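You operate a simulated robot arm through the tools that you are given. There is no shell and no other tool. Be economical: measure what you need, move in short steps, check, and stop when the job is done.

Carry out the task below with a simulated two-armed robot. There is one attempt and no reset: what you move stays moved.

TASK
On the top of the craft table, fold the striped cloth in half.

It is judged by the outcome, as a careful person would: the job done as asked, and still so three seconds after it is handed in. It fails if anything else is knocked over, pushed out of place, dropped, spilled or broken. Flat cloth is picked up by pressing the open fingertips on it (5 to 10 N) and closing them slowly along it; thin cloth reads only 2 to 8 mm in the jaws.

THE ROBOT
Two 7-joint arms with two-finger parallel grippers on one trunk, on a base that drives. Base frame: it is fixed to the floor where the robot stands at the start and does not move with it; the origin is under the middle of the robot, x ahead of it, y to its left, z up; the surface under the hand at the start is at about z = 760. Readings come in mm, degrees, newtons and seconds.
The left shoulder is at the start at [81, 182, 1039], the right one opposite. With the tool pointing down near the work surface each hand reaches from about 320 to 760 mm from the robot's upright axis, wherever it stands, measured 20 degrees to its own side. Places, roughly: top of the craft table [600, 0, 800]. Payload 3.91 kg a hand.
The TCP of each hand is the grasp point between the finger pads, 30 mm short of the fingertips. In the tool frame z runs along the fingers and y along their closing line. Largest opening 110 mm; finger width 20, thickness 10; the body of the gripper, 48 by 112 mm, starts 55 mm behind the TCP.
Orientation is told as [roll, pitch, yaw] about the base's x, y, z axes, in that order, counted from this pose: with the fingers straight down and closing along the base's y, the tool's x points along the base's -x, its y along +y and its z along -z.

THE INTERFACE
- The arms move only by the tool servo_tool. It takes "left_steps", "right_steps" or both (then of equal length, played together; a hand with none holds still); each is text: rows parted by semicolons, each of 7 numbers parted by spaces: the shift along the base's x, y, z in units of 40 mm (1.0 is 40 mm), then the turn, a rotation vector about the base's x, y, z in units of 8 degrees (1.0 is 8 degrees), then the gripper command, from -1 (fully open) to 1 (shut), values between in proportion. In form: dx dy dz wx wy wz hand; .... A call has 1 to 8 rows; each row shifts and turns the commanded pose from where the row before left it. A call with a number of a shift or a turn outside -1 to 1 is refused whole. A row lasts 0.2 s, in which the tool goes at most 50 mm and 8.6 degrees; a call with a longer step from one row to the next is refused whole, and so is a gripper value outside its range. Where a pose cannot be reached the arm comes as near as it can. A force on the tool above 40 N (or 10 N above the force at the start of the call, whichever is more), or a blocked arm, ends the call early, and 0.2 s more pass. Each finger travels about 72 mm/s and halts on what it meets, pressing with about 25 N; the grip force reading is that of the motor and also rises with nothing between the fingers. The clock runs only during rows and for 0.2 s after the last one: add rows that do not move to give the fingers time. The reply holds the time, the measured pose of the TCP, the force on the tool along the base axes, the opening and the grip force, in the units named above and with some noise, with the torque about the TCP (base axes, N m) and any sound that the robot's microphone picked up.
- Cameras (640 x 400 px; columns grow to the right, rows downward): "scene" is now at [226.7, 1, 1207.5]; the picture's right is [-0.12, -0.99, 0.00], its down [-0.74, 0.09, -0.66] and it looks along [0.66, -0.08, -0.75] (base axes); focal length 214 px, centre (320, 200). "left" rides on the left gripper at [72, -17, -103] in its tool frame; the picture's right is [0.23, 0.97, 0.00], its down [-0.76, 0.18, -0.62] and it looks along [-0.61, 0.14, 0.78] (tool axes); focal length 222 px, centre (320, 200). "right" rides on the right gripper at [73, 17, -103] in its tool frame; the picture's right is [-0.23, 0.97, 0.00], its down [-0.76, -0.18, -0.62] and it looks along [-0.61, -0.14, 0.78] (tool axes); focal length 222 px, centre (320, 200). There is no depth. A picture from a camera that has moved, and an enlarged one, comes with that camera's place and axes in the base frame and with its lens. The place of the scene camera against the robot may be out by one fixed shift of up to 12 mm in any direction.
- get_image(camera): a new picture of that camera. The clock stands still meanwhile.
- raise_lower(by): slides the trunk up (or, below 0, down) by that many mm; the arms and the scene camera ride with it, the base frame stays. It gives what a move gives, with no picture.
- base_move(legs): drives the robot by 1 to 6 legs, each [ahead, left, turn to the left] in mm, mm and degrees, along the robot's own axes; the way and the turn of a leg run together, so that a leg with both is an arc; at most 1500 mm and 180 degrees a leg. The arms and the cameras ride along, it lands a little off, and it stops where it bumps. It gives what a move gives.
- pan_tilt(pan, tilt): turns the head with the scene camera to pan (to the left, within 80 degrees either way) and tilt (down, from -29 to 69), counted from straight ahead of the robot. It gives what a move gives.
- close_up(camera, box): a new picture of the part [left, top, right, bottom] of that camera's present view, enlarged. The clock stands still meanwhile.
- sign_off(): hands the job in; it is judged then, once.

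Go step by step. Nothing tells you exact positions but the pictures and the camera data: compare them with the known pose of the tool, close in by small moves and look again before you grip or let go. The budget is 120 turns and 88 pictures, counting those below and the enlarged ones. Unless the task says otherwise, let go and move clear before handing in, and close with one line.

The tools are called after ">>>" as a command line: name --argument value ..., lists and objects as JSON in quotes. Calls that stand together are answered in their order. servo_tool: Moves the arms, as the interface text tells. Its arguments: {"type":"object","properties":{"left_steps":{"type":"string"},"right_steps":{"type":"string"}},"required":[]} The other tools are called the same way: raise_lower (by) slides the trunk up or down; base_move (legs) drives the base; pan_tilt (pan, tilt) turns the head that bears the scene camera; get_image (camera) takes a picture; close_up (camera, box) takes an enlarged picture of a part of a camera's view; sign_off () hands the job in.

At the start:

```text
time: 0.0
left_ee_pos: [509.0, 75.9, 965.6]
left_tool_rot: [0.0, 0.0, 0.0]
left_wrist_force: [-0.6, 0.0, 0.7]
left_torque: [0.01, -0.04, 0.01]
left_width: 110.0
left_grasp_force: 0.2
right_ee_pos: [485.4, -376.6, 945.8]
right_tool_rot: [0.0, 0.0, -0.1]
right_wrist_force: [0.2, -0.5, -1.0]
right_torque: [0.0, 0.0, -0.03]
right_width: 110.0
right_grasp_force: 0.1
trunk travel left (down, up): [-300.0, 214.0]
robot x, y, heading: [-0.1, -1.3, -0.1]
head pan, tilt: [-7.0, 48.6]
```

scene: 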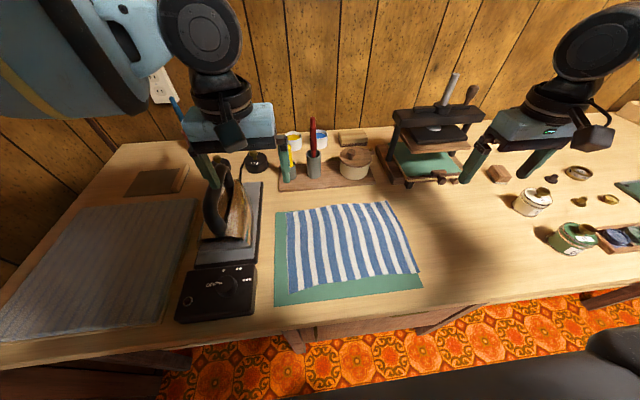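
right: 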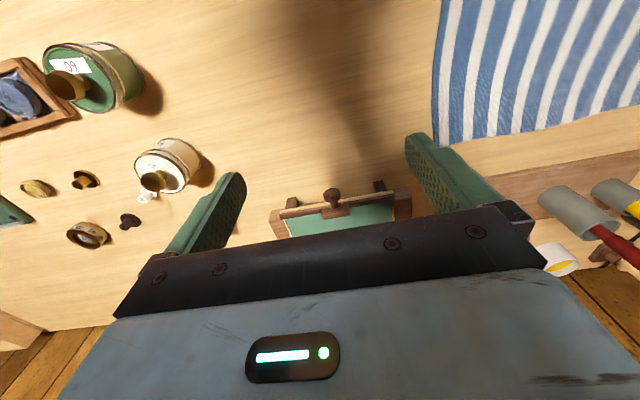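
left: 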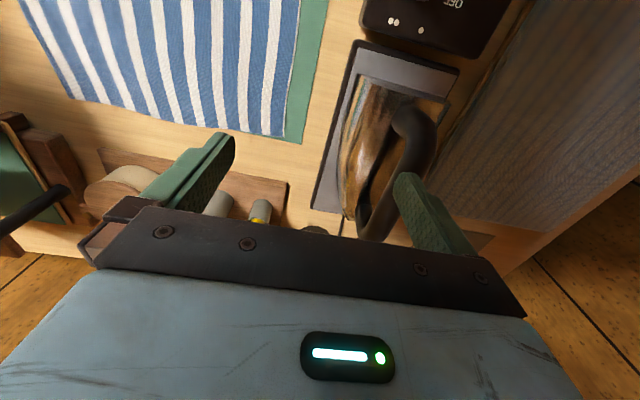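

The striped cloth lies on the green mat, spanning roughly x 385–590 and y −235–+43, with the iron just to its left. I plan to pinch both near corners and fold the near edge over to the far edge. First I'll bring both hands above the near corners and look.

>>> servo_tool --left_steps "-0.545 -0.28 -0.53 0 0 0 0.2;-0.545 -0.28 -0.53 0 0 0 0.2;-0.545 -0.28 -0.53 0 0 0 0.2;-0.545 -0.28 -0.53 0 0 0 0.2;-0.545 -0.28 -0.53 0 0 0 0.2;0 0 0 0 0 0 0.2" --right_steps "-0.4 0.83 -0.43 0 0 0 0.2;-0.4 0.83 -0.43 0 0 0 0.2;-0.4 0.83 -0.43 0 0 0 0.2;-0.4 0.83 -0.43 0 0 0 0.2;-0.4 0.83 -0.43 0 0 0 0.2;0 0 0 0 0 0 0.2"

>>> get_image --camera "scene"

>>> get_image --camera "left"

>>> get_image --camera "right"

```text
time: 1.4
left_ee_pos: [399.5, 20.0, 861.0]
left_tool_rot: [0.0, 0.1, 0.0]
left_wrist_force: [-0.7, -0.8, 0.1]
left_torque: [-0.02, 0.03, 0.01]
left_width: 44.0
left_grasp_force: 0.2
right_ee_pos: [403.3, -210.3, 858.4]
right_tool_rot: [0.0, 0.1, -0.1]
right_wrist_force: [-0.9, 0.3, 0.2]
right_torque: [0.0, 0.02, 0.01]
right_width: 43.9
right_grasp_force: 0.0
trunk travel left (down, up): [-300.0, 214.0]
robot x, y, heading: [1.0, 3.0, 0.1]
head pan, tilt: [-7.0, 48.6]
```

```text
84 pictures are left
camera scene: at [226.5, 0.6, 1207.5], right [-0.12, -0.99, 0.0], down [-0.74, 0.09, -0.66], along [0.66, -0.08, -0.75], focal length 214 px, centre (320, 200)
```

scene: 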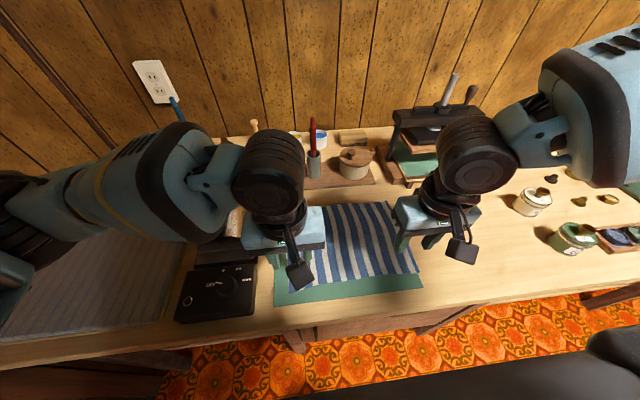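

```text
83 pictures are left
camera left: at [326.1, 1.7, 963.7], right [-0.23, 0.97, 0.0], down [0.76, 0.18, 0.62], along [0.61, 0.14, -0.78], focal length 222 px, centre (320, 200)
```

left: 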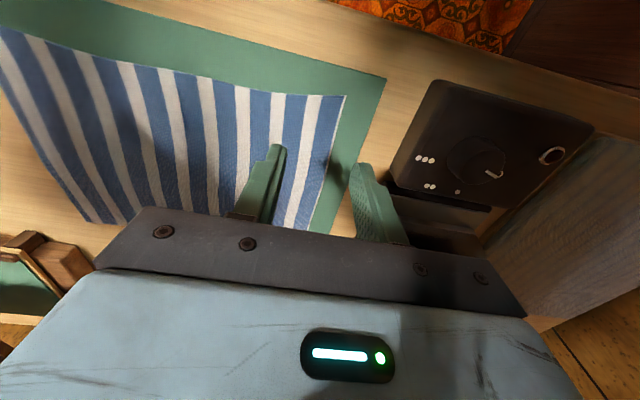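

```text
82 pictures are left
camera right: at [332.4, -193.0, 962.2], right [0.23, 0.97, 0.0], down [0.76, -0.18, 0.62], along [0.61, -0.14, -0.78], focal length 222 px, centre (320, 200)
```

right: 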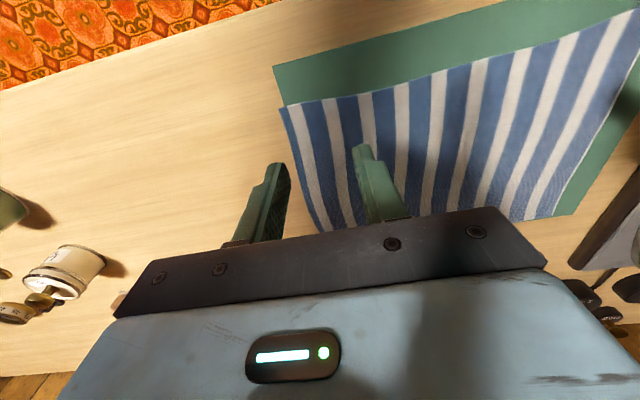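

Hand cameras put the near corners at about [368,33] (left) and [381,−237] (right). I'll lower to just above the cloth, about 13 mm inside the edge, with a narrower opening.

>>> servo_tool --left_steps "-0.22 -0.19 -0.72 0 0 0 0.4;-0.22 -0.19 -0.72 0 0 0 0.4;0 0 0 0 0 0 0.4" --right_steps "-0.1 0.05 -0.69 0 0 0 0.4;-0.1 0.05 -0.69 0 0 0 0.4;0 0 0 0 0 0 0.4"

>>> get_image --camera "left"

>>> get_image --camera "right"

```text
time: 2.2
left_ee_pos: [383.0, 3.6, 801.9]
left_tool_rot: [0.0, 0.0, 0.0]
left_wrist_force: [1.1, 1.0, 0.4]
left_torque: [-0.02, 0.03, 0.0]
left_width: 32.9
left_grasp_force: 0.0
right_ee_pos: [396.4, -205.9, 803.6]
right_tool_rot: [0.0, 0.0, -0.1]
right_wrist_force: [0.4, 1.0, -0.3]
right_torque: [-0.02, 0.0, 0.02]
right_width: 32.9
right_grasp_force: 0.1
trunk travel left (down, up): [-300.0, 214.0]
robot x, y, heading: [-0.5, -1.2, 0.2]
head pan, tilt: [-7.0, 48.6]
```

```text
81 pictures are left
camera left: at [308.5, -13.6, 905.9], right [-0.23, 0.97, 0.0], down [0.76, 0.18, 0.62], along [0.61, 0.14, -0.78], focal length 222 px, centre (320, 200)
```

left: 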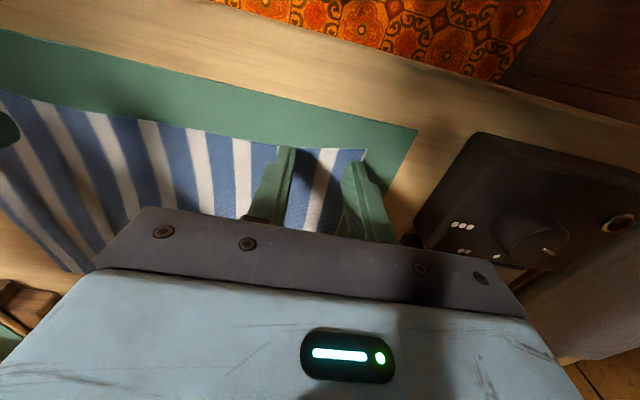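

```text
80 pictures are left
camera right: at [324.7, -188.4, 907.2], right [0.23, 0.97, 0.0], down [0.76, -0.18, 0.62], along [0.61, -0.14, -0.78], focal length 222 px, centre (320, 200)
```

right: 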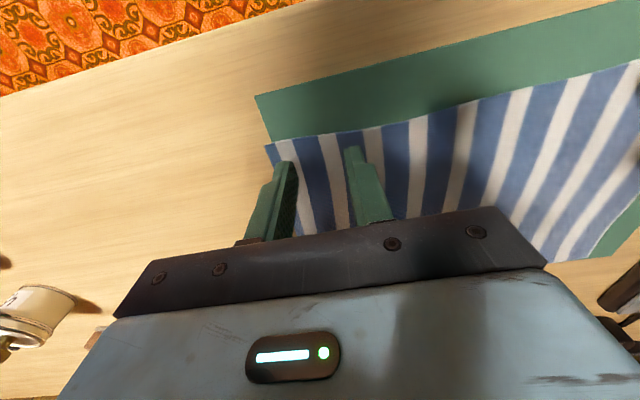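

Both tips are over cloth, just inside the corners. I'll descend in small steps until contact.

>>> servo_tool --left_steps "0 0 -0.05 0 0 0 0.4;0 0 -0.05 0 0 0 0.4;0 0 -0.05 0 0 0 0.4;0 0 -0.05 0 0 0 0.4;0 0 0 0 0 0 0.4" --right_steps "0 0 -0.06 0 0 0 0.4;0 0 -0.06 0 0 0 0.4;0 0 -0.06 0 0 0 0.4;0 0 -0.06 0 0 0 0.4;0 0 0 0 0 0 0.4"

```text
time: 3.4
left_ee_pos: [381.9, 5.0, 794.0]
left_tool_rot: [0.0, 0.0, -0.1]
left_wrist_force: [-0.4, 0.1, 1.3]
left_torque: [0.02, 0.02, -0.01]
left_width: 32.8
left_grasp_force: 0.0
right_ee_pos: [397.5, -206.3, 795.8]
right_tool_rot: [0.0, 0.1, -0.1]
right_wrist_force: [-0.1, -0.1, 0.8]
right_torque: [-0.02, -0.03, 0.0]
right_width: 32.9
right_grasp_force: 0.0
trunk travel left (down, up): [-300.0, 214.0]
robot x, y, heading: [0.2, 2.2, 0.2]
head pan, tilt: [-7.0, 48.6]
```

>>> servo_tool --left_steps "0 0 -0.05 0 0 0 0.4;0 0 -0.025 0 0 0 0.4;0 0 0 0 0 0 0.4" --right_steps "0 0 -0.05 0 0 0 0.4;0 0 -0.05 0 0 0 0.4;0 0 0 0 0 0 0.4"

```text
time: 4.2
left_ee_pos: [381.9, 4.8, 794.6]
left_tool_rot: [-0.3, -0.5, 0.1]
left_wrist_force: [-3.4, 3.6, 11.3]
left_torque: [0.31, 0.09, 0.02]
left_width: 33.4
left_grasp_force: 0.5
right_ee_pos: [397.3, -207.2, 793.9]
right_tool_rot: [0.0, -0.5, 0.0]
right_wrist_force: [-5.9, -5.0, 21.4]
right_torque: [-0.12, 0.33, 0.04]
right_width: 32.8
right_grasp_force: 0.2
trunk travel left (down, up): [-300.0, 214.0]
robot x, y, heading: [-0.6, -0.4, -0.1]
head pan, tilt: [-7.0, 48.6]
stopped in row 3 (right hand): the force on the tool passed its limit at 42 N (the readings are from after the stop); the commanded pose is now the measured one
```

Contact is at TCP z≈794.5, with the right hand pressing too hard. I'll ease off to bring both into the 5–10 N range.

>>> servo_tool --left_steps "0 0 0.005 0 0 0 0.4;0 0 0 0 0 0 0.4" --right_steps "0 0 0.015 0 0 0 0.4;0 0 0 0 0 0 0.4"

```text
time: 4.8
left_ee_pos: [380.0, 5.3, 794.0]
left_tool_rot: [-0.2, -0.4, 0.2]
left_wrist_force: [-2.1, 1.1, 16.4]
left_torque: [0.33, 0.1, 0.05]
left_width: 33.1
left_grasp_force: 0.5
right_ee_pos: [396.7, -206.0, 793.4]
right_tool_rot: [-0.1, -0.3, -0.2]
right_wrist_force: [-6.3, -3.2, 16.7]
right_torque: [-0.09, 0.27, 0.01]
right_width: 33.0
right_grasp_force: 0.0
trunk travel left (down, up): [-300.0, 214.0]
robot x, y, heading: [-0.2, 1.9, 0.2]
head pan, tilt: [-7.0, 48.6]
```

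>>> servo_tool --left_steps "0 0 0.018 0 0 0 0.4;0 0 0 0 0 0 0.4" --right_steps "0 0 0.018 0 0 0 0.4;0 0 0 0 0 0 0.4"

```text
time: 5.4
left_ee_pos: [382.4, 6.1, 794.2]
left_tool_rot: [-0.1, -0.3, 0.1]
left_wrist_force: [-3.1, 1.2, 11.8]
left_torque: [0.17, 0.12, 0.05]
left_width: 33.0
left_grasp_force: 0.3
right_ee_pos: [398.0, -207.1, 794.2]
right_tool_rot: [-0.1, -0.3, -0.1]
right_wrist_force: [-6.3, 1.0, 9.5]
right_torque: [-0.02, 0.25, -0.04]
right_width: 32.9
right_grasp_force: 0.0
trunk travel left (down, up): [-300.0, 214.0]
robot x, y, heading: [0.8, 0.7, -0.0]
head pan, tilt: [-7.0, 48.6]
```

Pressing forces are now about 10 N. Closing slowly along the cloth.

>>> servo_tool --left_steps "0 0 0.008 0 0 0 0.45;0 0 0 0 0 0 0.52;0 0 0 0 0 0 0.6;0 0 0 0 0 0 0.68;0 0 0 0 0 0 0.76;0 0 0 0 0 0 0.85;0 0 0 0 0 0 0.93;0 0 0 0 0 0 1" --right_steps "0 0 0 0 0 0 0.45;0 0 0 0 0 0 0.52;0 0 0 0 0 0 0.6;0 0 0 0 0 0 0.68;0 0 0 0 0 0 0.76;0 0 0 0 0 0 0.85;0 0 0 0 0 0 0.93;0 0 0 0 0 0 1"

>>> get_image --camera "left"

>>> get_image --camera "right"

```text
time: 7.2
left_ee_pos: [383.0, 4.3, 794.9]
left_tool_rot: [-0.2, -0.3, -0.1]
left_wrist_force: [1.0, -17.3, 5.6]
left_torque: [-0.52, -0.05, -0.1]
left_width: 2.2
left_grasp_force: 24.8
right_ee_pos: [398.2, -205.4, 794.6]
right_tool_rot: [0.2, -0.4, 0.0]
right_wrist_force: [-1.0, 18.8, 5.6]
right_torque: [0.55, 0.05, 0.01]
right_width: 2.1
right_grasp_force: 25.2
trunk travel left (down, up): [-300.0, 214.0]
robot x, y, heading: [0.7, 0.4, -0.0]
head pan, tilt: [-7.0, 48.6]
```

```text
79 pictures are left
camera left: at [308.4, -13.2, 897.1], right [-0.23, 0.97, -0.01], down [0.76, 0.18, 0.63], along [0.61, 0.14, -0.78], focal length 222 px, centre (320, 200)
```

left: 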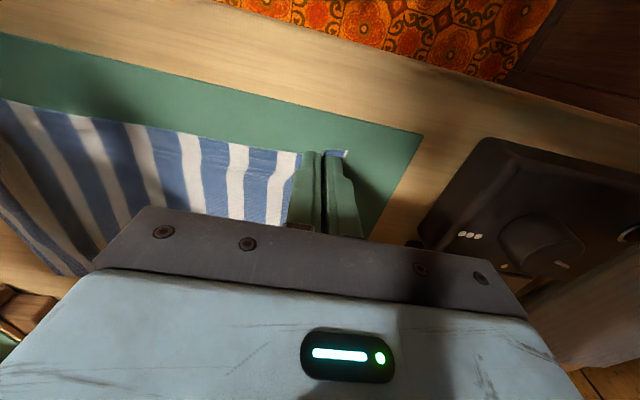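

```text
78 pictures are left
camera right: at [325.8, -188.7, 897.5], right [0.23, 0.97, 0.0], down [0.76, -0.18, 0.63], along [0.61, -0.14, -0.78], focal length 222 px, centre (320, 200)
```

right: 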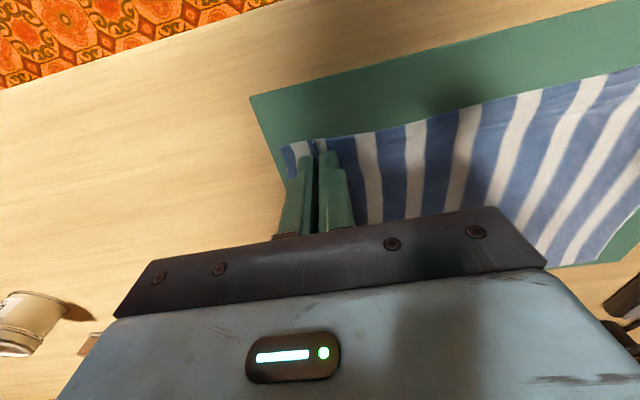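

Both jaws read about 2 mm with cloth taut between them, so I think both hold. I'll relax the tension slightly, lift 40 mm and check.

>>> servo_tool --left_steps "0 -0.1 0.1 0 0 0 1;0.1 0 0.4 0 0 0 1;0.2 0 0.5 0 0 0 1;0 0 0 0 0 0 1" --right_steps "0 0.1 0.1 0 0 0 1;0.1 0 0.4 0 0 0 1;0.2 0 0.5 0 0 0 1;0 0 0 0 0 0 1"

>>> get_image --camera "left"

>>> get_image --camera "right"

>>> get_image --camera "scene"

```text
time: 8.2
left_ee_pos: [395.2, 1.4, 834.1]
left_tool_rot: [-0.1, -0.2, 0.1]
left_wrist_force: [0.2, -5.2, -0.3]
left_torque: [-0.22, 0.01, -0.01]
left_width: 2.3
left_grasp_force: 25.0
right_ee_pos: [411.0, -201.9, 832.8]
right_tool_rot: [-0.1, -0.3, -0.1]
right_wrist_force: [0.6, 5.7, -0.2]
right_torque: [0.18, 0.03, 0.03]
right_width: 2.0
right_grasp_force: 25.8
trunk travel left (down, up): [-300.0, 214.0]
robot x, y, heading: [1.9, 0.8, 0.0]
head pan, tilt: [-7.0, 48.6]
```

```text
77 pictures are left
camera left: at [321.2, -16.3, 936.9], right [-0.23, 0.97, 0.0], down [0.76, 0.18, 0.63], along [0.61, 0.14, -0.78], focal length 222 px, centre (320, 200)
```

left: 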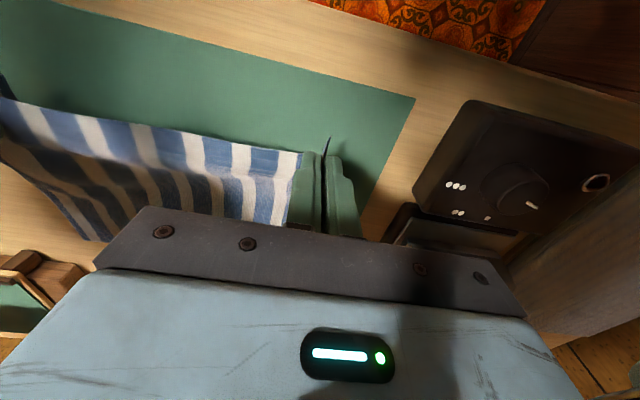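

```text
76 pictures are left
camera right: at [338.4, -185.1, 937.4], right [0.23, 0.97, 0.0], down [0.76, -0.18, 0.63], along [0.61, -0.14, -0.78], focal length 222 px, centre (320, 200)
```

right: 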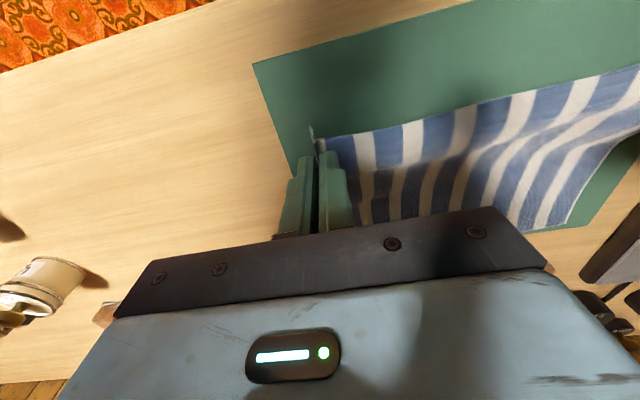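

```text
75 pictures are left
camera scene: at [226.8, 0.9, 1207.5], right [-0.12, -0.99, 0.0], down [-0.74, 0.09, -0.66], along [0.66, -0.08, -0.75], focal length 214 px, centre (320, 200)
```

scene: 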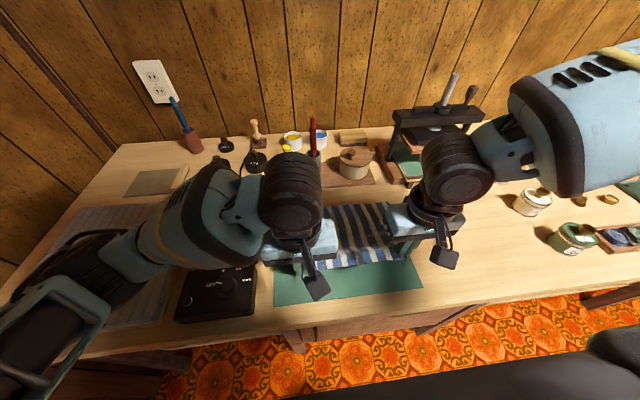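

Both near corners are lifted cleanly. Now I'll carry the edge along an arc over the fold line toward the far edge.

>>> servo_tool --left_steps "0.38 0 0.5 0 0 0 1;0.75 0 0.45 0 0 0 1;0.9 0 0.15 0 0 0 1;0.9 0 -0.2 0 0 0 1;0.7 0 -0.5 0 0 0 1;0 0 0 0 0 0 1" --right_steps "0.34 0 0.5 0 0 0 1;0.68 0 0.45 0 0 0 1;0.82 0 0.15 0 0 0 1;0.82 0 -0.2 0 0 0 1;0.64 0 -0.5 0 0 0 1;0 0 0 0 0 0 1"

>>> get_image --camera "left"

>>> get_image --camera "right"

>>> get_image --camera "scene"

```text
time: 9.6
left_ee_pos: [539.2, 0.7, 850.4]
left_tool_rot: [-0.1, -0.3, 0.1]
left_wrist_force: [0.0, -4.7, 0.4]
left_torque: [-0.13, -0.07, -0.03]
left_width: 2.1
left_grasp_force: 24.9
right_ee_pos: [543.5, -204.0, 850.7]
right_tool_rot: [-0.1, -0.4, -0.1]
right_wrist_force: [-0.1, 5.8, -0.4]
right_torque: [0.14, -0.01, -0.02]
right_width: 2.0
right_grasp_force: 25.0
trunk travel left (down, up): [-300.0, 214.0]
robot x, y, heading: [1.7, -1.3, 0.1]
head pan, tilt: [-7.0, 48.6]
```

```text
74 pictures are left
camera left: at [466.0, -17.3, 952.5], right [-0.23, 0.97, 0.0], down [0.76, 0.18, 0.63], along [0.61, 0.14, -0.78], focal length 222 px, centre (320, 200)
```

left: 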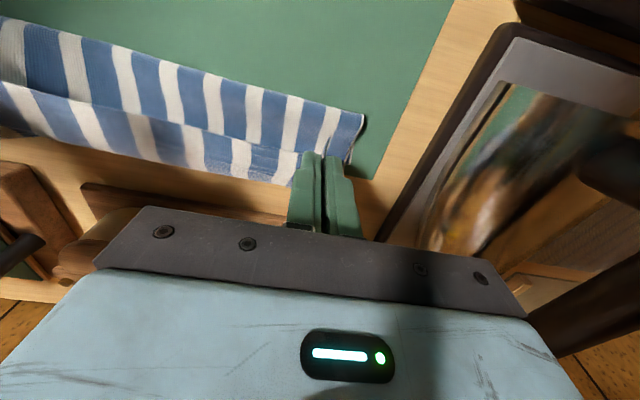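

```text
73 pictures are left
camera right: at [470.5, -186.0, 953.8], right [0.23, 0.97, 0.0], down [0.76, -0.18, 0.63], along [0.61, -0.14, -0.78], focal length 222 px, centre (320, 200)
```

right: 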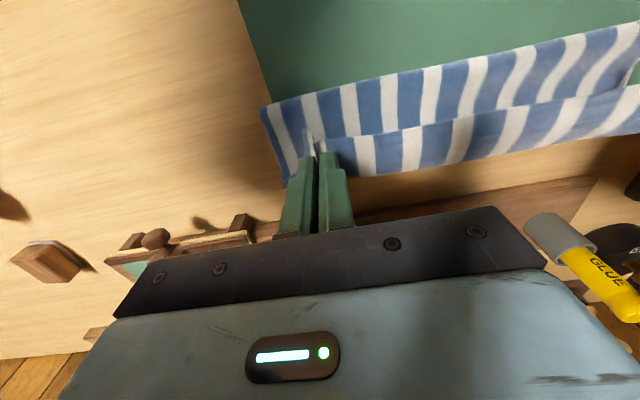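

```text
72 pictures are left
camera scene: at [226.0, 1.0, 1207.6], right [-0.12, -0.99, 0.0], down [-0.74, 0.09, -0.66], along [0.66, -0.08, -0.75], focal length 214 px, centre (320, 200)
```

scene: 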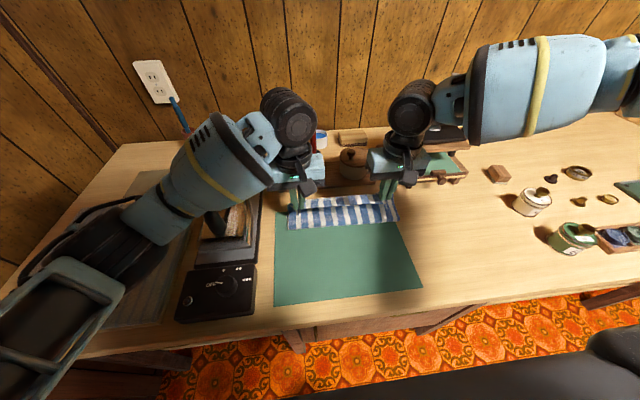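

The cloth is folding over nicely. I'll check where the bottom layer's far edge lies before setting the top edge down.

>>> close_up --camera "right" --box '[230, 60, 640, 280]'

>>> close_up --camera "left" --box '[0, 20, 410, 240]'

>>> close_up --camera "scene" --box '[260, 160, 440, 260]'

```text
1.56 times, centred on (435, 170) of right
camera zoom: at [470.5, -186.0, 953.8], right [0.23, 0.97, 0.0], down [0.76, -0.18, 0.63], along [0.61, -0.14, -0.78], focal length 347 px, centre (140, 247)
```

zoom: 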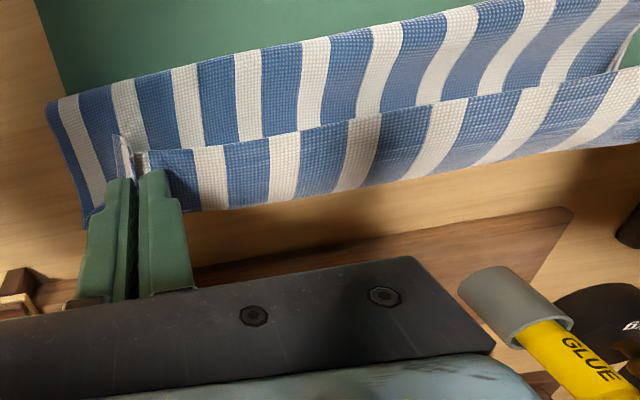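

```text
1.56 times, centred on (205, 130) of left
camera zoom: at [466.0, -17.3, 952.5], right [-0.23, 0.97, 0.0], down [0.76, 0.18, 0.63], along [0.61, 0.14, -0.78], focal length 347 px, centre (500, 309)
```

zoom: 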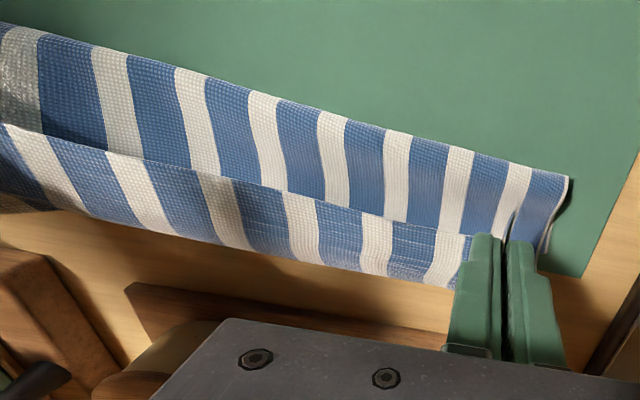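

```text
3.56 times, centred on (350, 210) of scene
camera zoom: at [226.0, 1.0, 1207.6], right [-0.12, -0.99, 0.0], down [-0.74, 0.09, -0.66], along [0.66, -0.08, -0.75], focal length 763 px, centre (213, 164)
```

zoom: 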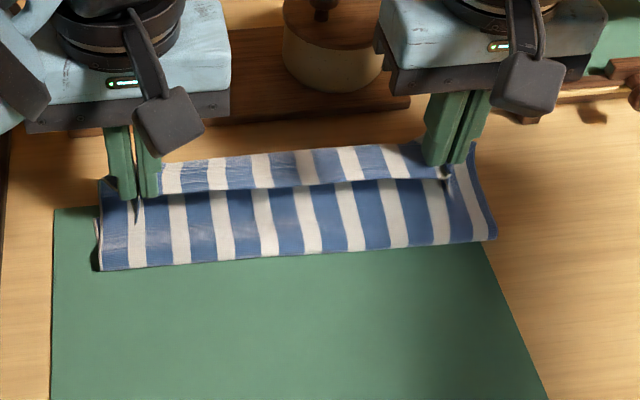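

The bottom layer slid forward a little; its far edge is now at x≈605 (left) to 596 (right). I'll set the top edge down to match it.

>>> servo_tool --left_steps "0.45 -0.05 -0.3 0 0 0 1;0.45 -0.05 -0.4 0 0 0 1;0.38 -0.05 -0.45 0 0 0 1;0 0 0 0 0 0 1" --right_steps "0.32 -0.05 -0.3 0 0 0 1;0.32 -0.05 -0.4 0 0 0 1;0.26 -0.05 -0.45 0 0 0 1;0 0 0 0 0 0 1"

>>> get_image --camera "left"

>>> get_image --camera "right"

>>> close_up --camera "scene" --box '[260, 160, 440, 260]'

```text
time: 10.6
left_ee_pos: [591.3, -5.2, 804.5]
left_tool_rot: [-0.2, -0.4, 0.1]
left_wrist_force: [-0.7, -5.3, -0.3]
left_torque: [-0.13, 0.02, -0.05]
left_width: 2.1
left_grasp_force: 25.1
right_ee_pos: [578.9, -209.8, 803.9]
right_tool_rot: [0.0, -0.4, -0.2]
right_wrist_force: [0.2, 6.1, -0.1]
right_torque: [0.15, 0.01, -0.03]
right_width: 2.0
right_grasp_force: 25.0
trunk travel left (down, up): [-300.0, 214.0]
robot x, y, heading: [1.1, -0.3, -0.2]
head pan, tilt: [-7.0, 48.6]
```

```text
68 pictures are left
camera left: at [517.1, -23.5, 907.2], right [-0.23, 0.97, 0.0], down [0.76, 0.18, 0.63], along [0.61, 0.14, -0.78], focal length 222 px, centre (320, 200)
```

left: 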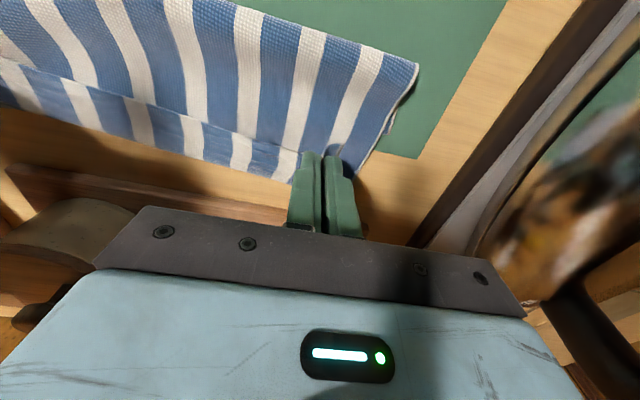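

```text
67 pictures are left
camera right: at [505.7, -191.7, 907.2], right [0.23, 0.97, 0.0], down [0.76, -0.18, 0.63], along [0.61, -0.14, -0.78], focal length 222 px, centre (320, 200)
```

right: 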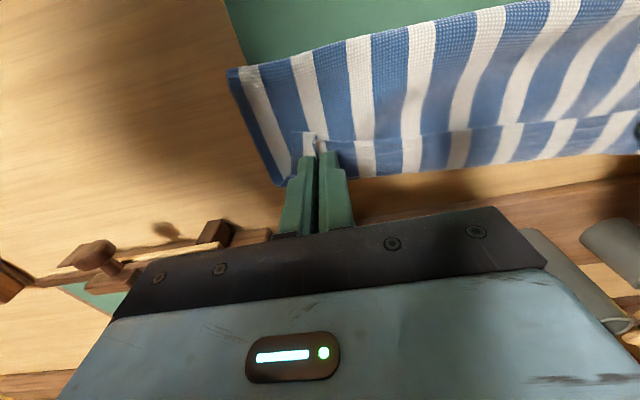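

```text
3.56 times, centred on (350, 210) of scene
camera zoom: at [225.6, 0.6, 1207.8], right [-0.12, -0.99, 0.0], down [-0.74, 0.09, -0.66], along [0.66, -0.08, -0.75], focal length 763 px, centre (213, 164)
```

zoom: 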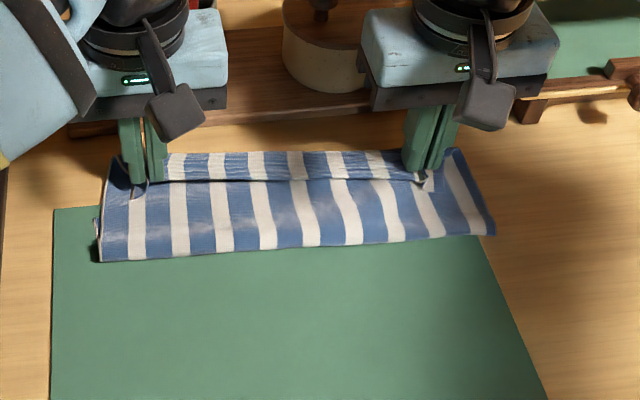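

The top edge is over the far edge, but its last ~14 mm looks curled back toward us at the grip. I'll lower a touch, open gently, lift clear and look at how it settles.

>>> servo_tool --left_steps "0 0 -0.1 0 0 0 1;0 0 0 0 0 0 0.85;0 0 0 0 0 0 0.7;0 0 0 0 0 0 0.6;0 0 0.5 0 0 0 0.6;0 0 1 0 0 0 0.6;0 0 1 0 0 0 0.6;0 0 0 0 0 0 0.6" --right_steps "0 0 -0.1 0 0 0 1;0 0 0 0 0 0 0.85;0 0 0 0 0 0 0.7;0 0 0 0 0 0 0.6;0 0 0.5 0 0 0 0.6;0 0 1 0 0 0 0.6;0 0 1 0 0 0 0.6;0 0 0 0 0 0 0.6"

>>> get_image --camera "left"

>>> get_image --camera "right"

>>> close_up --camera "scene" --box '[260, 160, 440, 260]'

```text
time: 12.4
left_ee_pos: [591.9, -5.0, 900.2]
left_tool_rot: [-0.2, -0.2, 0.1]
left_wrist_force: [0.5, -0.9, 0.2]
left_torque: [0.04, 0.0, 0.0]
left_width: 21.9
left_grasp_force: 0.1
right_ee_pos: [578.9, -208.4, 901.7]
right_tool_rot: [-0.2, -0.2, -0.1]
right_wrist_force: [0.3, -0.6, 0.0]
right_torque: [-0.04, -0.03, 0.02]
right_width: 21.8
right_grasp_force: 0.0
trunk travel left (down, up): [-300.0, 214.0]
robot x, y, heading: [2.7, 0.9, -0.1]
head pan, tilt: [-7.0, 48.6]
```

```text
65 pictures are left
camera left: at [517.5, -23.0, 1002.6], right [-0.23, 0.97, 0.0], down [0.76, 0.18, 0.63], along [0.61, 0.14, -0.78], focal length 222 px, centre (320, 200)
```

left: 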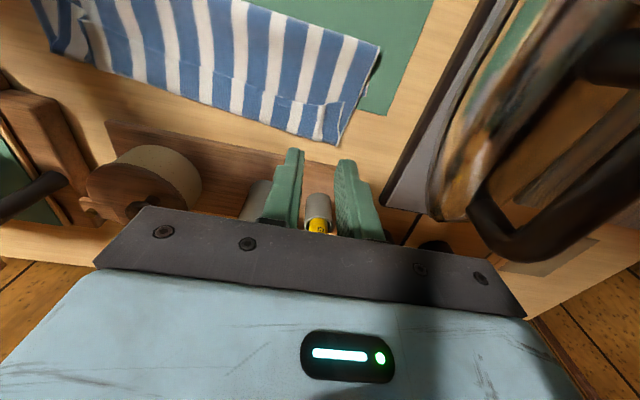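

```text
64 pictures are left
camera right: at [506.5, -191.2, 1003.5], right [0.23, 0.97, 0.0], down [0.76, -0.18, 0.63], along [0.61, -0.14, -0.78], focal length 222 px, centre (320, 200)
```

right: 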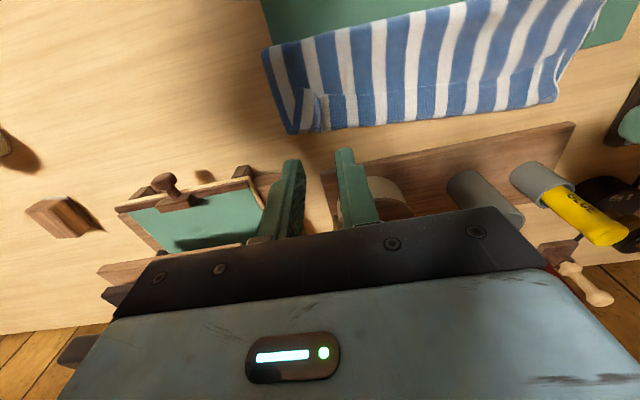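

```text
3.56 times, centred on (350, 210) of scene
camera zoom: at [227.1, 0.6, 1207.4], right [-0.12, -0.99, 0.0], down [-0.74, 0.09, -0.66], along [0.66, -0.08, -0.75], focal length 763 px, centre (213, 164)
```

zoom: 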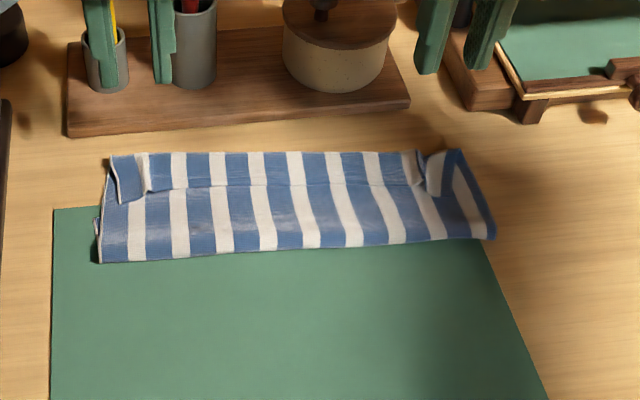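

As feared, a strip along the top edge has curled back toward us. I'll look more closely to decide how to unroll it.

>>> close_up --camera "left" --box '[30, 0, 430, 160]'

>>> close_up --camera "right" --box '[240, 0, 640, 160]'

```text
1.60 times, centred on (230, 80) of left
camera zoom: at [517.5, -23.0, 1002.6], right [-0.23, 0.97, 0.0], down [0.76, 0.18, 0.63], along [0.61, 0.14, -0.78], focal length 355 px, centre (464, 392)
```

zoom: 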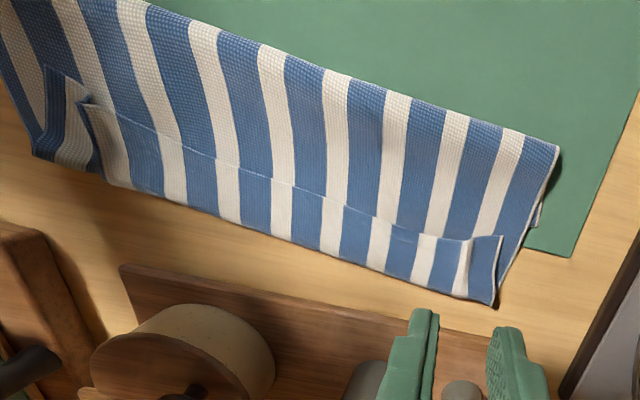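

```text
1.60 times, centred on (440, 80) of right
camera zoom: at [506.5, -191.2, 1003.5], right [0.23, 0.97, 0.0], down [0.76, -0.18, 0.63], along [0.61, -0.14, -0.78], focal length 355 px, centre (128, 392)
```

zoom: 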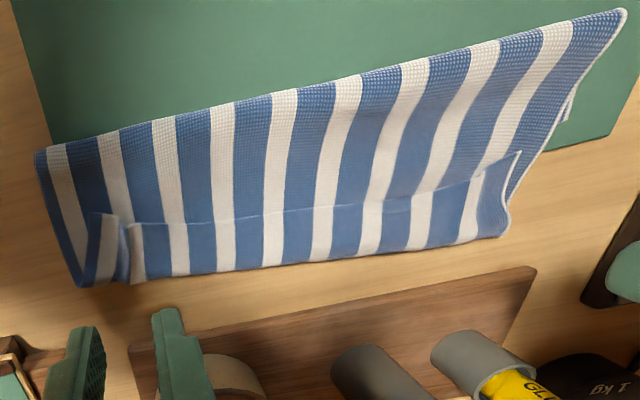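

The 31 mm strip is turned back because the grip couldn't rotate with the fold. I'll re-pinch the same ridges, unfold the cloth back flat, then fold from the far edge toward me, where the hands can tilt with it.

>>> servo_tool --left_steps "0 0 -0.8 0 0 0 0.4;0 0 -0.8 0 0 0 0.4;0 0 -0.8 0 0 0 0.4;0 0 0 0 0 0 0.4" --right_steps "0 0 -0.8 0 0 0 0.4;0 0 -0.8 0 0 0 0.4;0 0 -0.8 0 0 0 0.4;0 0 0 0 0 0 0.4"

>>> servo_tool --left_steps "0 0 -0.05 0 0 0 0.4;0 0 -0.05 0 0 0 0.4;0 0 0 0 0 0 0.4" --right_steps "0 0 -0.05 0 0 0 0.4;0 0 -0.05 0 0 0 0.4;0 0 0 0 0 0 0.4"

>>> get_image --camera "left"

>>> get_image --camera "right"

```text
time: 13.4
left_ee_pos: [590.9, -6.5, 805.4]
left_tool_rot: [-0.2, -0.4, 0.0]
left_wrist_force: [-0.5, 0.4, -0.3]
left_torque: [0.0, 0.04, -0.01]
left_width: 33.0
left_grasp_force: 0.1
right_ee_pos: [578.4, -209.6, 804.9]
right_tool_rot: [-0.1, -0.5, -0.1]
right_wrist_force: [0.3, -0.3, -0.5]
right_torque: [0.03, -0.02, -0.01]
right_width: 32.7
right_grasp_force: 0.1
trunk travel left (down, up): [-300.0, 214.0]
robot x, y, heading: [-1.4, 3.7, 0.1]
head pan, tilt: [-7.0, 48.6]
```

```text
time: 14.2
left_ee_pos: [589.8, -6.0, 802.0]
left_tool_rot: [-0.1, -0.4, 0.0]
left_wrist_force: [0.5, 0.0, -0.1]
left_torque: [-0.01, -0.01, 0.0]
left_width: 33.1
left_grasp_force: 0.0
right_ee_pos: [577.1, -210.6, 801.9]
right_tool_rot: [0.0, -0.4, -0.1]
right_wrist_force: [-0.8, 0.6, -0.1]
right_torque: [0.05, 0.01, -0.02]
right_width: 33.0
right_grasp_force: 0.2
trunk travel left (down, up): [-300.0, 214.0]
robot x, y, heading: [-0.6, -1.3, 0.1]
head pan, tilt: [-7.0, 48.6]
```

```text
60 pictures are left
camera left: at [515.5, -24.1, 904.4], right [-0.23, 0.97, 0.0], down [0.76, 0.18, 0.63], along [0.61, 0.14, -0.78], focal length 222 px, centre (320, 200)
```

left: 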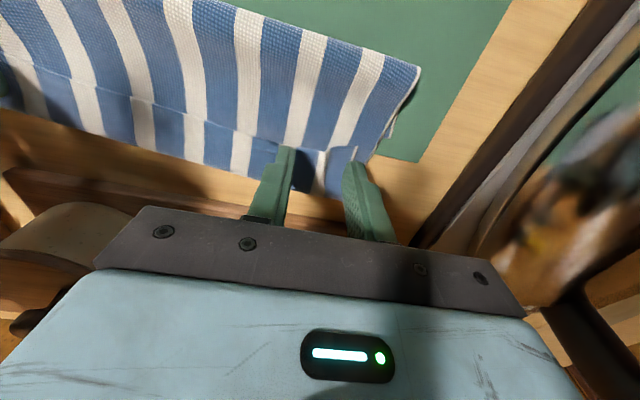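

```text
59 pictures are left
camera right: at [504.1, -192.1, 904.1], right [0.23, 0.97, 0.0], down [0.76, -0.18, 0.63], along [0.61, -0.14, -0.78], focal length 222 px, centre (320, 200)
```

right: 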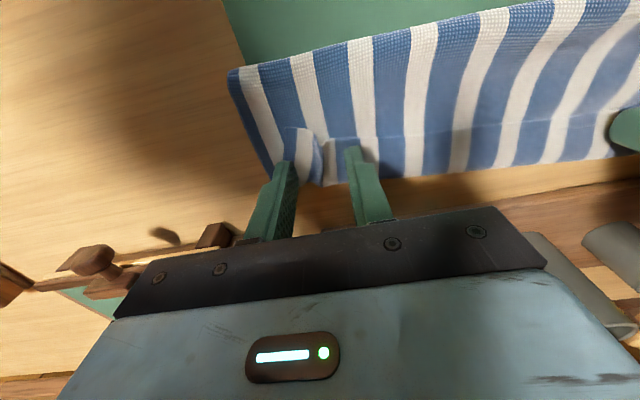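

The ridges sit between the fingers. I'll descend a little more and close slowly.

>>> servo_tool --left_steps "-0.08 0 -0.05 0 0 0 0.4;0 0 -0.03 0 0 0 0.4;0 0 0 0 0 0 0.5;0 0 0 0 0 0 0.6;0 0 0 0 0 0 0.7;0 0 0 0 0 0 0.85;0 0 0 0 0 0 1;0 0 0 0 0 0 1" --right_steps "-0.08 0 -0.05 0 0 0 0.4;0 0 -0.03 0 0 0 0.4;0 0 0 0 0 0 0.5;0 0 0 0 0 0 0.6;0 0 0 0 0 0 0.7;0 0 0 0 0 0 0.85;0 0 0 0 0 0 1;0 0 0 0 0 0 1"

>>> get_image --camera "left"

>>> get_image --camera "right"

```text
time: 16.0
left_ee_pos: [588.5, -4.7, 796.6]
left_tool_rot: [-0.1, -0.3, 0.1]
left_wrist_force: [-0.1, 0.0, 0.1]
left_torque: [-0.01, -0.02, -0.01]
left_width: 0.1
left_grasp_force: 25.0
right_ee_pos: [576.2, -207.2, 796.6]
right_tool_rot: [-0.1, -0.3, -0.1]
right_wrist_force: [0.3, 1.4, 1.2]
right_torque: [0.04, 0.0, 0.01]
right_width: 2.6
right_grasp_force: 24.8
trunk travel left (down, up): [-300.0, 214.0]
robot x, y, heading: [0.1, -1.9, -0.1]
head pan, tilt: [-7.0, 48.6]
```

```text
58 pictures are left
camera left: at [514.6, -23.1, 899.4], right [-0.23, 0.97, 0.0], down [0.76, 0.18, 0.63], along [0.61, 0.14, -0.78], focal length 222 px, centre (320, 200)
```

left: 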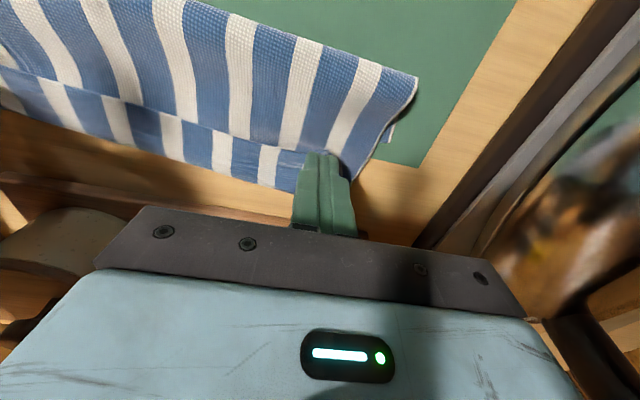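

```text
57 pictures are left
camera right: at [503.1, -191.2, 900.0], right [0.23, 0.97, 0.0], down [0.76, -0.18, 0.63], along [0.61, -0.14, -0.78], focal length 222 px, centre (320, 200)
```

right: 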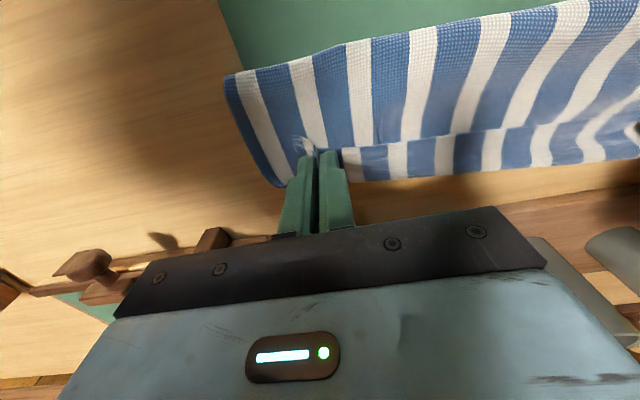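

The right hand holds the cloth; the left closed on nothing. I'll reopen the left and press to contact first.

>>> servo_tool --left_steps "0 0 0.1 0 0 0 0.4;-0.05 -0.1 -0.1 0 0 0 0.4;0 0 -0.025 0 0 0 0.4;0 0 -0.025 0 0 0 0.4;0 0 0 0 0 0 0.4"

```text
time: 17.2
left_ee_pos: [586.7, -9.7, 795.9]
left_tool_rot: [-0.1, -0.4, 0.1]
left_wrist_force: [-0.5, -0.1, 1.1]
left_torque: [-0.02, 0.01, -0.02]
left_width: 33.2
left_grasp_force: 0.0
right_ee_pos: [576.4, -208.8, 797.3]
right_tool_rot: [-0.1, -0.3, -0.1]
right_wrist_force: [-0.2, -0.2, 1.3]
right_torque: [0.02, 0.02, 0.0]
right_width: 2.2
right_grasp_force: 25.6
trunk travel left (down, up): [-300.0, 214.0]
robot x, y, heading: [0.2, -1.4, 0.0]
head pan, tilt: [-7.0, 48.6]
```

>>> servo_tool --left_steps "0 0 -0.025 0 0 0 0.4;0 0 -0.02 0 0 0 0.4;0 0 0 0 0 0 0.4"

```text
time: 18.0
left_ee_pos: [586.2, -8.5, 794.9]
left_tool_rot: [-0.1, -0.4, 0.1]
left_wrist_force: [1.2, 1.5, 10.6]
left_torque: [0.24, 0.05, -0.02]
left_width: 33.3
left_grasp_force: 0.2
right_ee_pos: [574.5, -208.1, 797.1]
right_tool_rot: [-0.1, -0.3, -0.2]
right_wrist_force: [0.0, 0.8, 0.7]
right_torque: [-0.01, 0.04, 0.04]
right_width: 2.6
right_grasp_force: 25.0
trunk travel left (down, up): [-300.0, 214.0]
robot x, y, heading: [1.1, -1.2, -0.1]
head pan, tilt: [-7.0, 48.6]
```

>>> servo_tool --left_steps "0 0 0 0 0 0 0.45;0 0 0 0 0 0 0.52;0 0 0 0 0 0 0.6;0 0 0 0 0 0 0.68;0 0 0 0 0 0 0.76;0 0 0 0 0 0 0.85;0 0 0 0 0 0 0.93;0 0 0 0 0 0 1"

>>> get_image --camera "left"

```text
time: 19.8
left_ee_pos: [585.7, -8.8, 793.3]
left_tool_rot: [-0.2, -0.4, 0.0]
left_wrist_force: [0.8, -3.0, 18.9]
left_torque: [-0.02, 0.03, -0.12]
left_width: 3.4
left_grasp_force: 24.9
right_ee_pos: [575.1, -206.3, 798.3]
right_tool_rot: [-0.1, -0.3, 0.0]
right_wrist_force: [1.8, 7.0, -0.4]
right_torque: [0.21, -0.04, 0.0]
right_width: 2.6
right_grasp_force: 24.8
trunk travel left (down, up): [-300.0, 214.0]
robot x, y, heading: [2.8, 4.8, -0.2]
head pan, tilt: [-7.0, 48.6]
```

```text
56 pictures are left
camera left: at [511.4, -27.1, 896.8], right [-0.23, 0.97, -0.01], down [0.76, 0.18, 0.63], along [0.61, 0.14, -0.78], focal length 222 px, centre (320, 200)
```

left: 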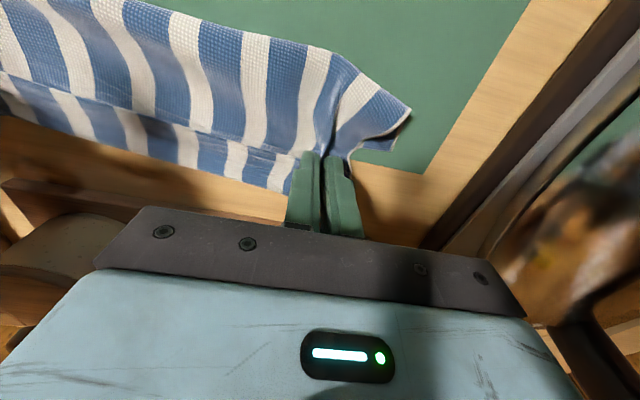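

The left now holds cloth (possibly more than one layer). I'll lift moderately and look.

>>> servo_tool --left_steps "0 0 0.5 0 0 0 1;-0.2 0 0.7 0 0 0 1;-0.2 0 0.5 0 0 0 1;0 0 0 0 0 0 1" --right_steps "0 0 0.45 0 0 0 1;-0.2 0 0.65 0 0 0 1;-0.2 0 0.5 0 0 0 1;0 0 0 0 0 0 1"

>>> get_image --camera "left"

>>> get_image --camera "right"

>>> close_up --camera "scene" --box '[260, 160, 440, 260]'

```text
time: 20.8
left_ee_pos: [570.8, -9.7, 860.2]
left_tool_rot: [-0.2, -0.1, 0.2]
left_wrist_force: [-1.0, -10.8, 0.2]
left_torque: [-0.34, 0.03, -0.06]
left_width: 3.1
left_grasp_force: 24.7
right_ee_pos: [559.8, -208.4, 861.5]
right_tool_rot: [-0.1, -0.3, 0.0]
right_wrist_force: [1.4, 11.1, -0.2]
right_torque: [0.33, -0.02, 0.02]
right_width: 2.3
right_grasp_force: 24.9
trunk travel left (down, up): [-300.0, 214.0]
robot x, y, heading: [2.6, 0.6, -0.1]
head pan, tilt: [-7.0, 48.6]
```

```text
55 pictures are left
camera left: at [496.7, -27.0, 963.0], right [-0.23, 0.97, 0.0], down [0.76, 0.18, 0.63], along [0.61, 0.14, -0.78], focal length 222 px, centre (320, 200)
```

left: 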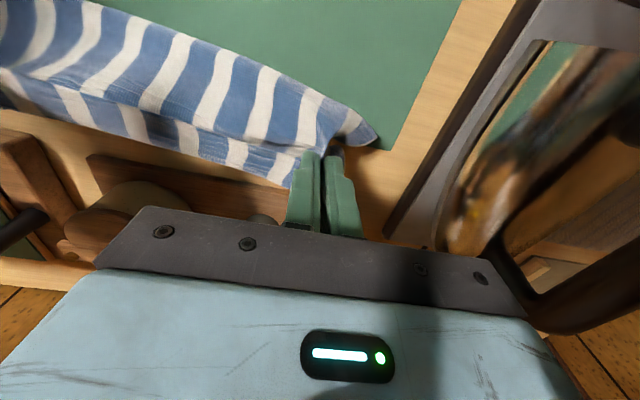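

```text
54 pictures are left
camera right: at [486.9, -191.3, 964.5], right [0.23, 0.97, 0.0], down [0.76, -0.18, 0.63], along [0.61, -0.14, -0.78], focal length 222 px, centre (320, 200)
```

right: 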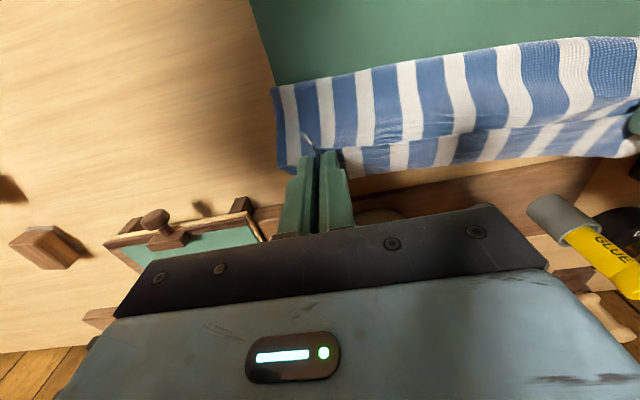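

```text
3.56 times, centred on (350, 210) of scene
camera zoom: at [227.0, 0.7, 1207.4], right [-0.12, -0.99, 0.0], down [-0.74, 0.09, -0.66], along [0.66, -0.08, -0.75], focal length 763 px, centre (213, 164)
```

zoom: 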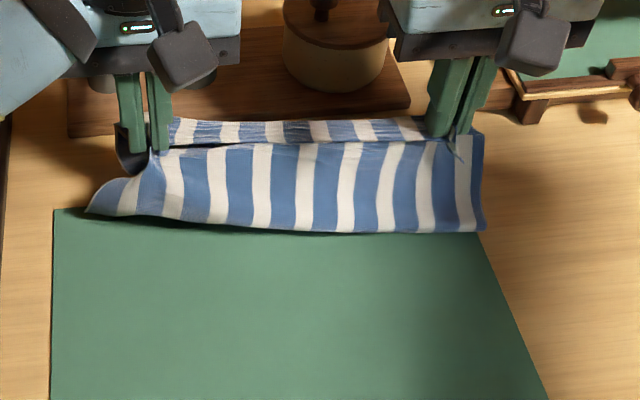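

The top layer lifts at both hands. I'll carry it higher and back toward me to unfold, and check what the left is holding.

>>> servo_tool --left_steps "-0.4 -0.05 0.7 0 0 0 1;-0.6 0 0.5 0 0 0 1;-0.8 0 0.2 0 0 0 1;-0.8 0 0 0 0 0 1;0 0 0 0 0 0 1" --right_steps "-0.4 0.05 0.7 0 0 0 1;-0.6 0 0.5 0 0 0 1;-0.8 0 0.2 0 0 0 1;-0.8 0 0 0 0 0 1;0 0 0 0 0 0 1"

>>> get_image --camera "left"

>>> get_image --camera "right"

>>> get_image --camera "scene"

```text
time: 22.0
left_ee_pos: [465.8, -11.8, 916.8]
left_tool_rot: [-0.2, -0.2, 0.1]
left_wrist_force: [-0.2, -5.1, 0.2]
left_torque: [-0.15, -0.01, -0.03]
left_width: 3.2
left_grasp_force: 24.9
right_ee_pos: [456.2, -206.8, 916.7]
right_tool_rot: [0.0, -0.3, 0.0]
right_wrist_force: [0.8, 4.9, -0.8]
right_torque: [0.15, -0.01, -0.04]
right_width: 2.6
right_grasp_force: 25.5
trunk travel left (down, up): [-300.0, 214.0]
robot x, y, heading: [-1.5, -0.7, -0.1]
head pan, tilt: [-7.0, 48.6]
```

```text
52 pictures are left
camera left: at [393.0, -29.1, 1019.6], right [-0.23, 0.97, 0.0], down [0.76, 0.18, 0.63], along [0.61, 0.14, -0.78], focal length 222 px, centre (320, 200)
```

left: 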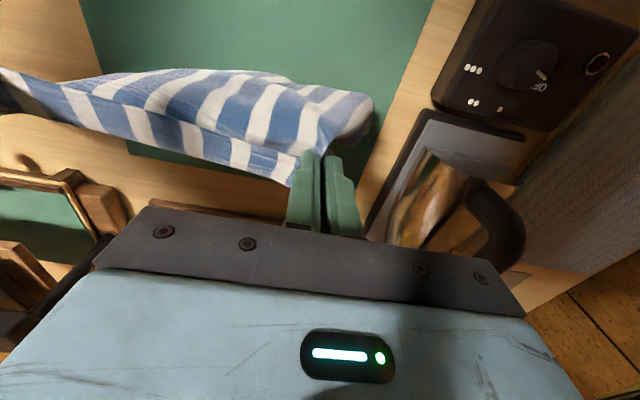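

```text
51 pictures are left
camera right: at [383.4, -189.4, 1020.8], right [0.23, 0.97, 0.0], down [0.76, -0.18, 0.63], along [0.61, -0.14, -0.78], focal length 222 px, centre (320, 200)
```

right: 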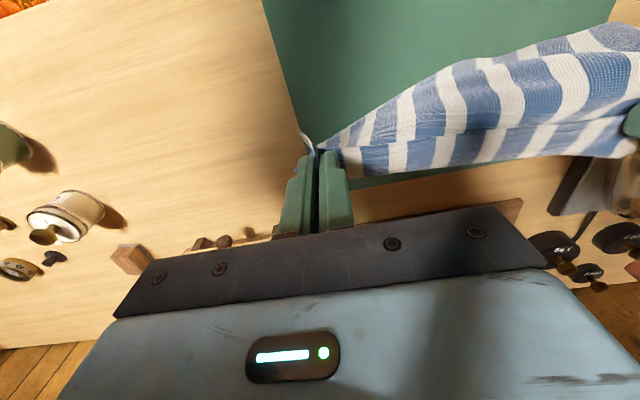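

```text
50 pictures are left
camera scene: at [227.3, 0.8, 1207.4], right [-0.12, -0.99, 0.0], down [-0.74, 0.09, -0.66], along [0.66, -0.08, -0.75], focal length 214 px, centre (320, 200)
```

scene: 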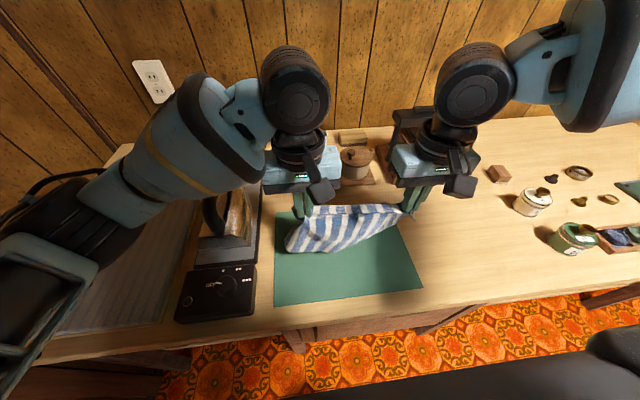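

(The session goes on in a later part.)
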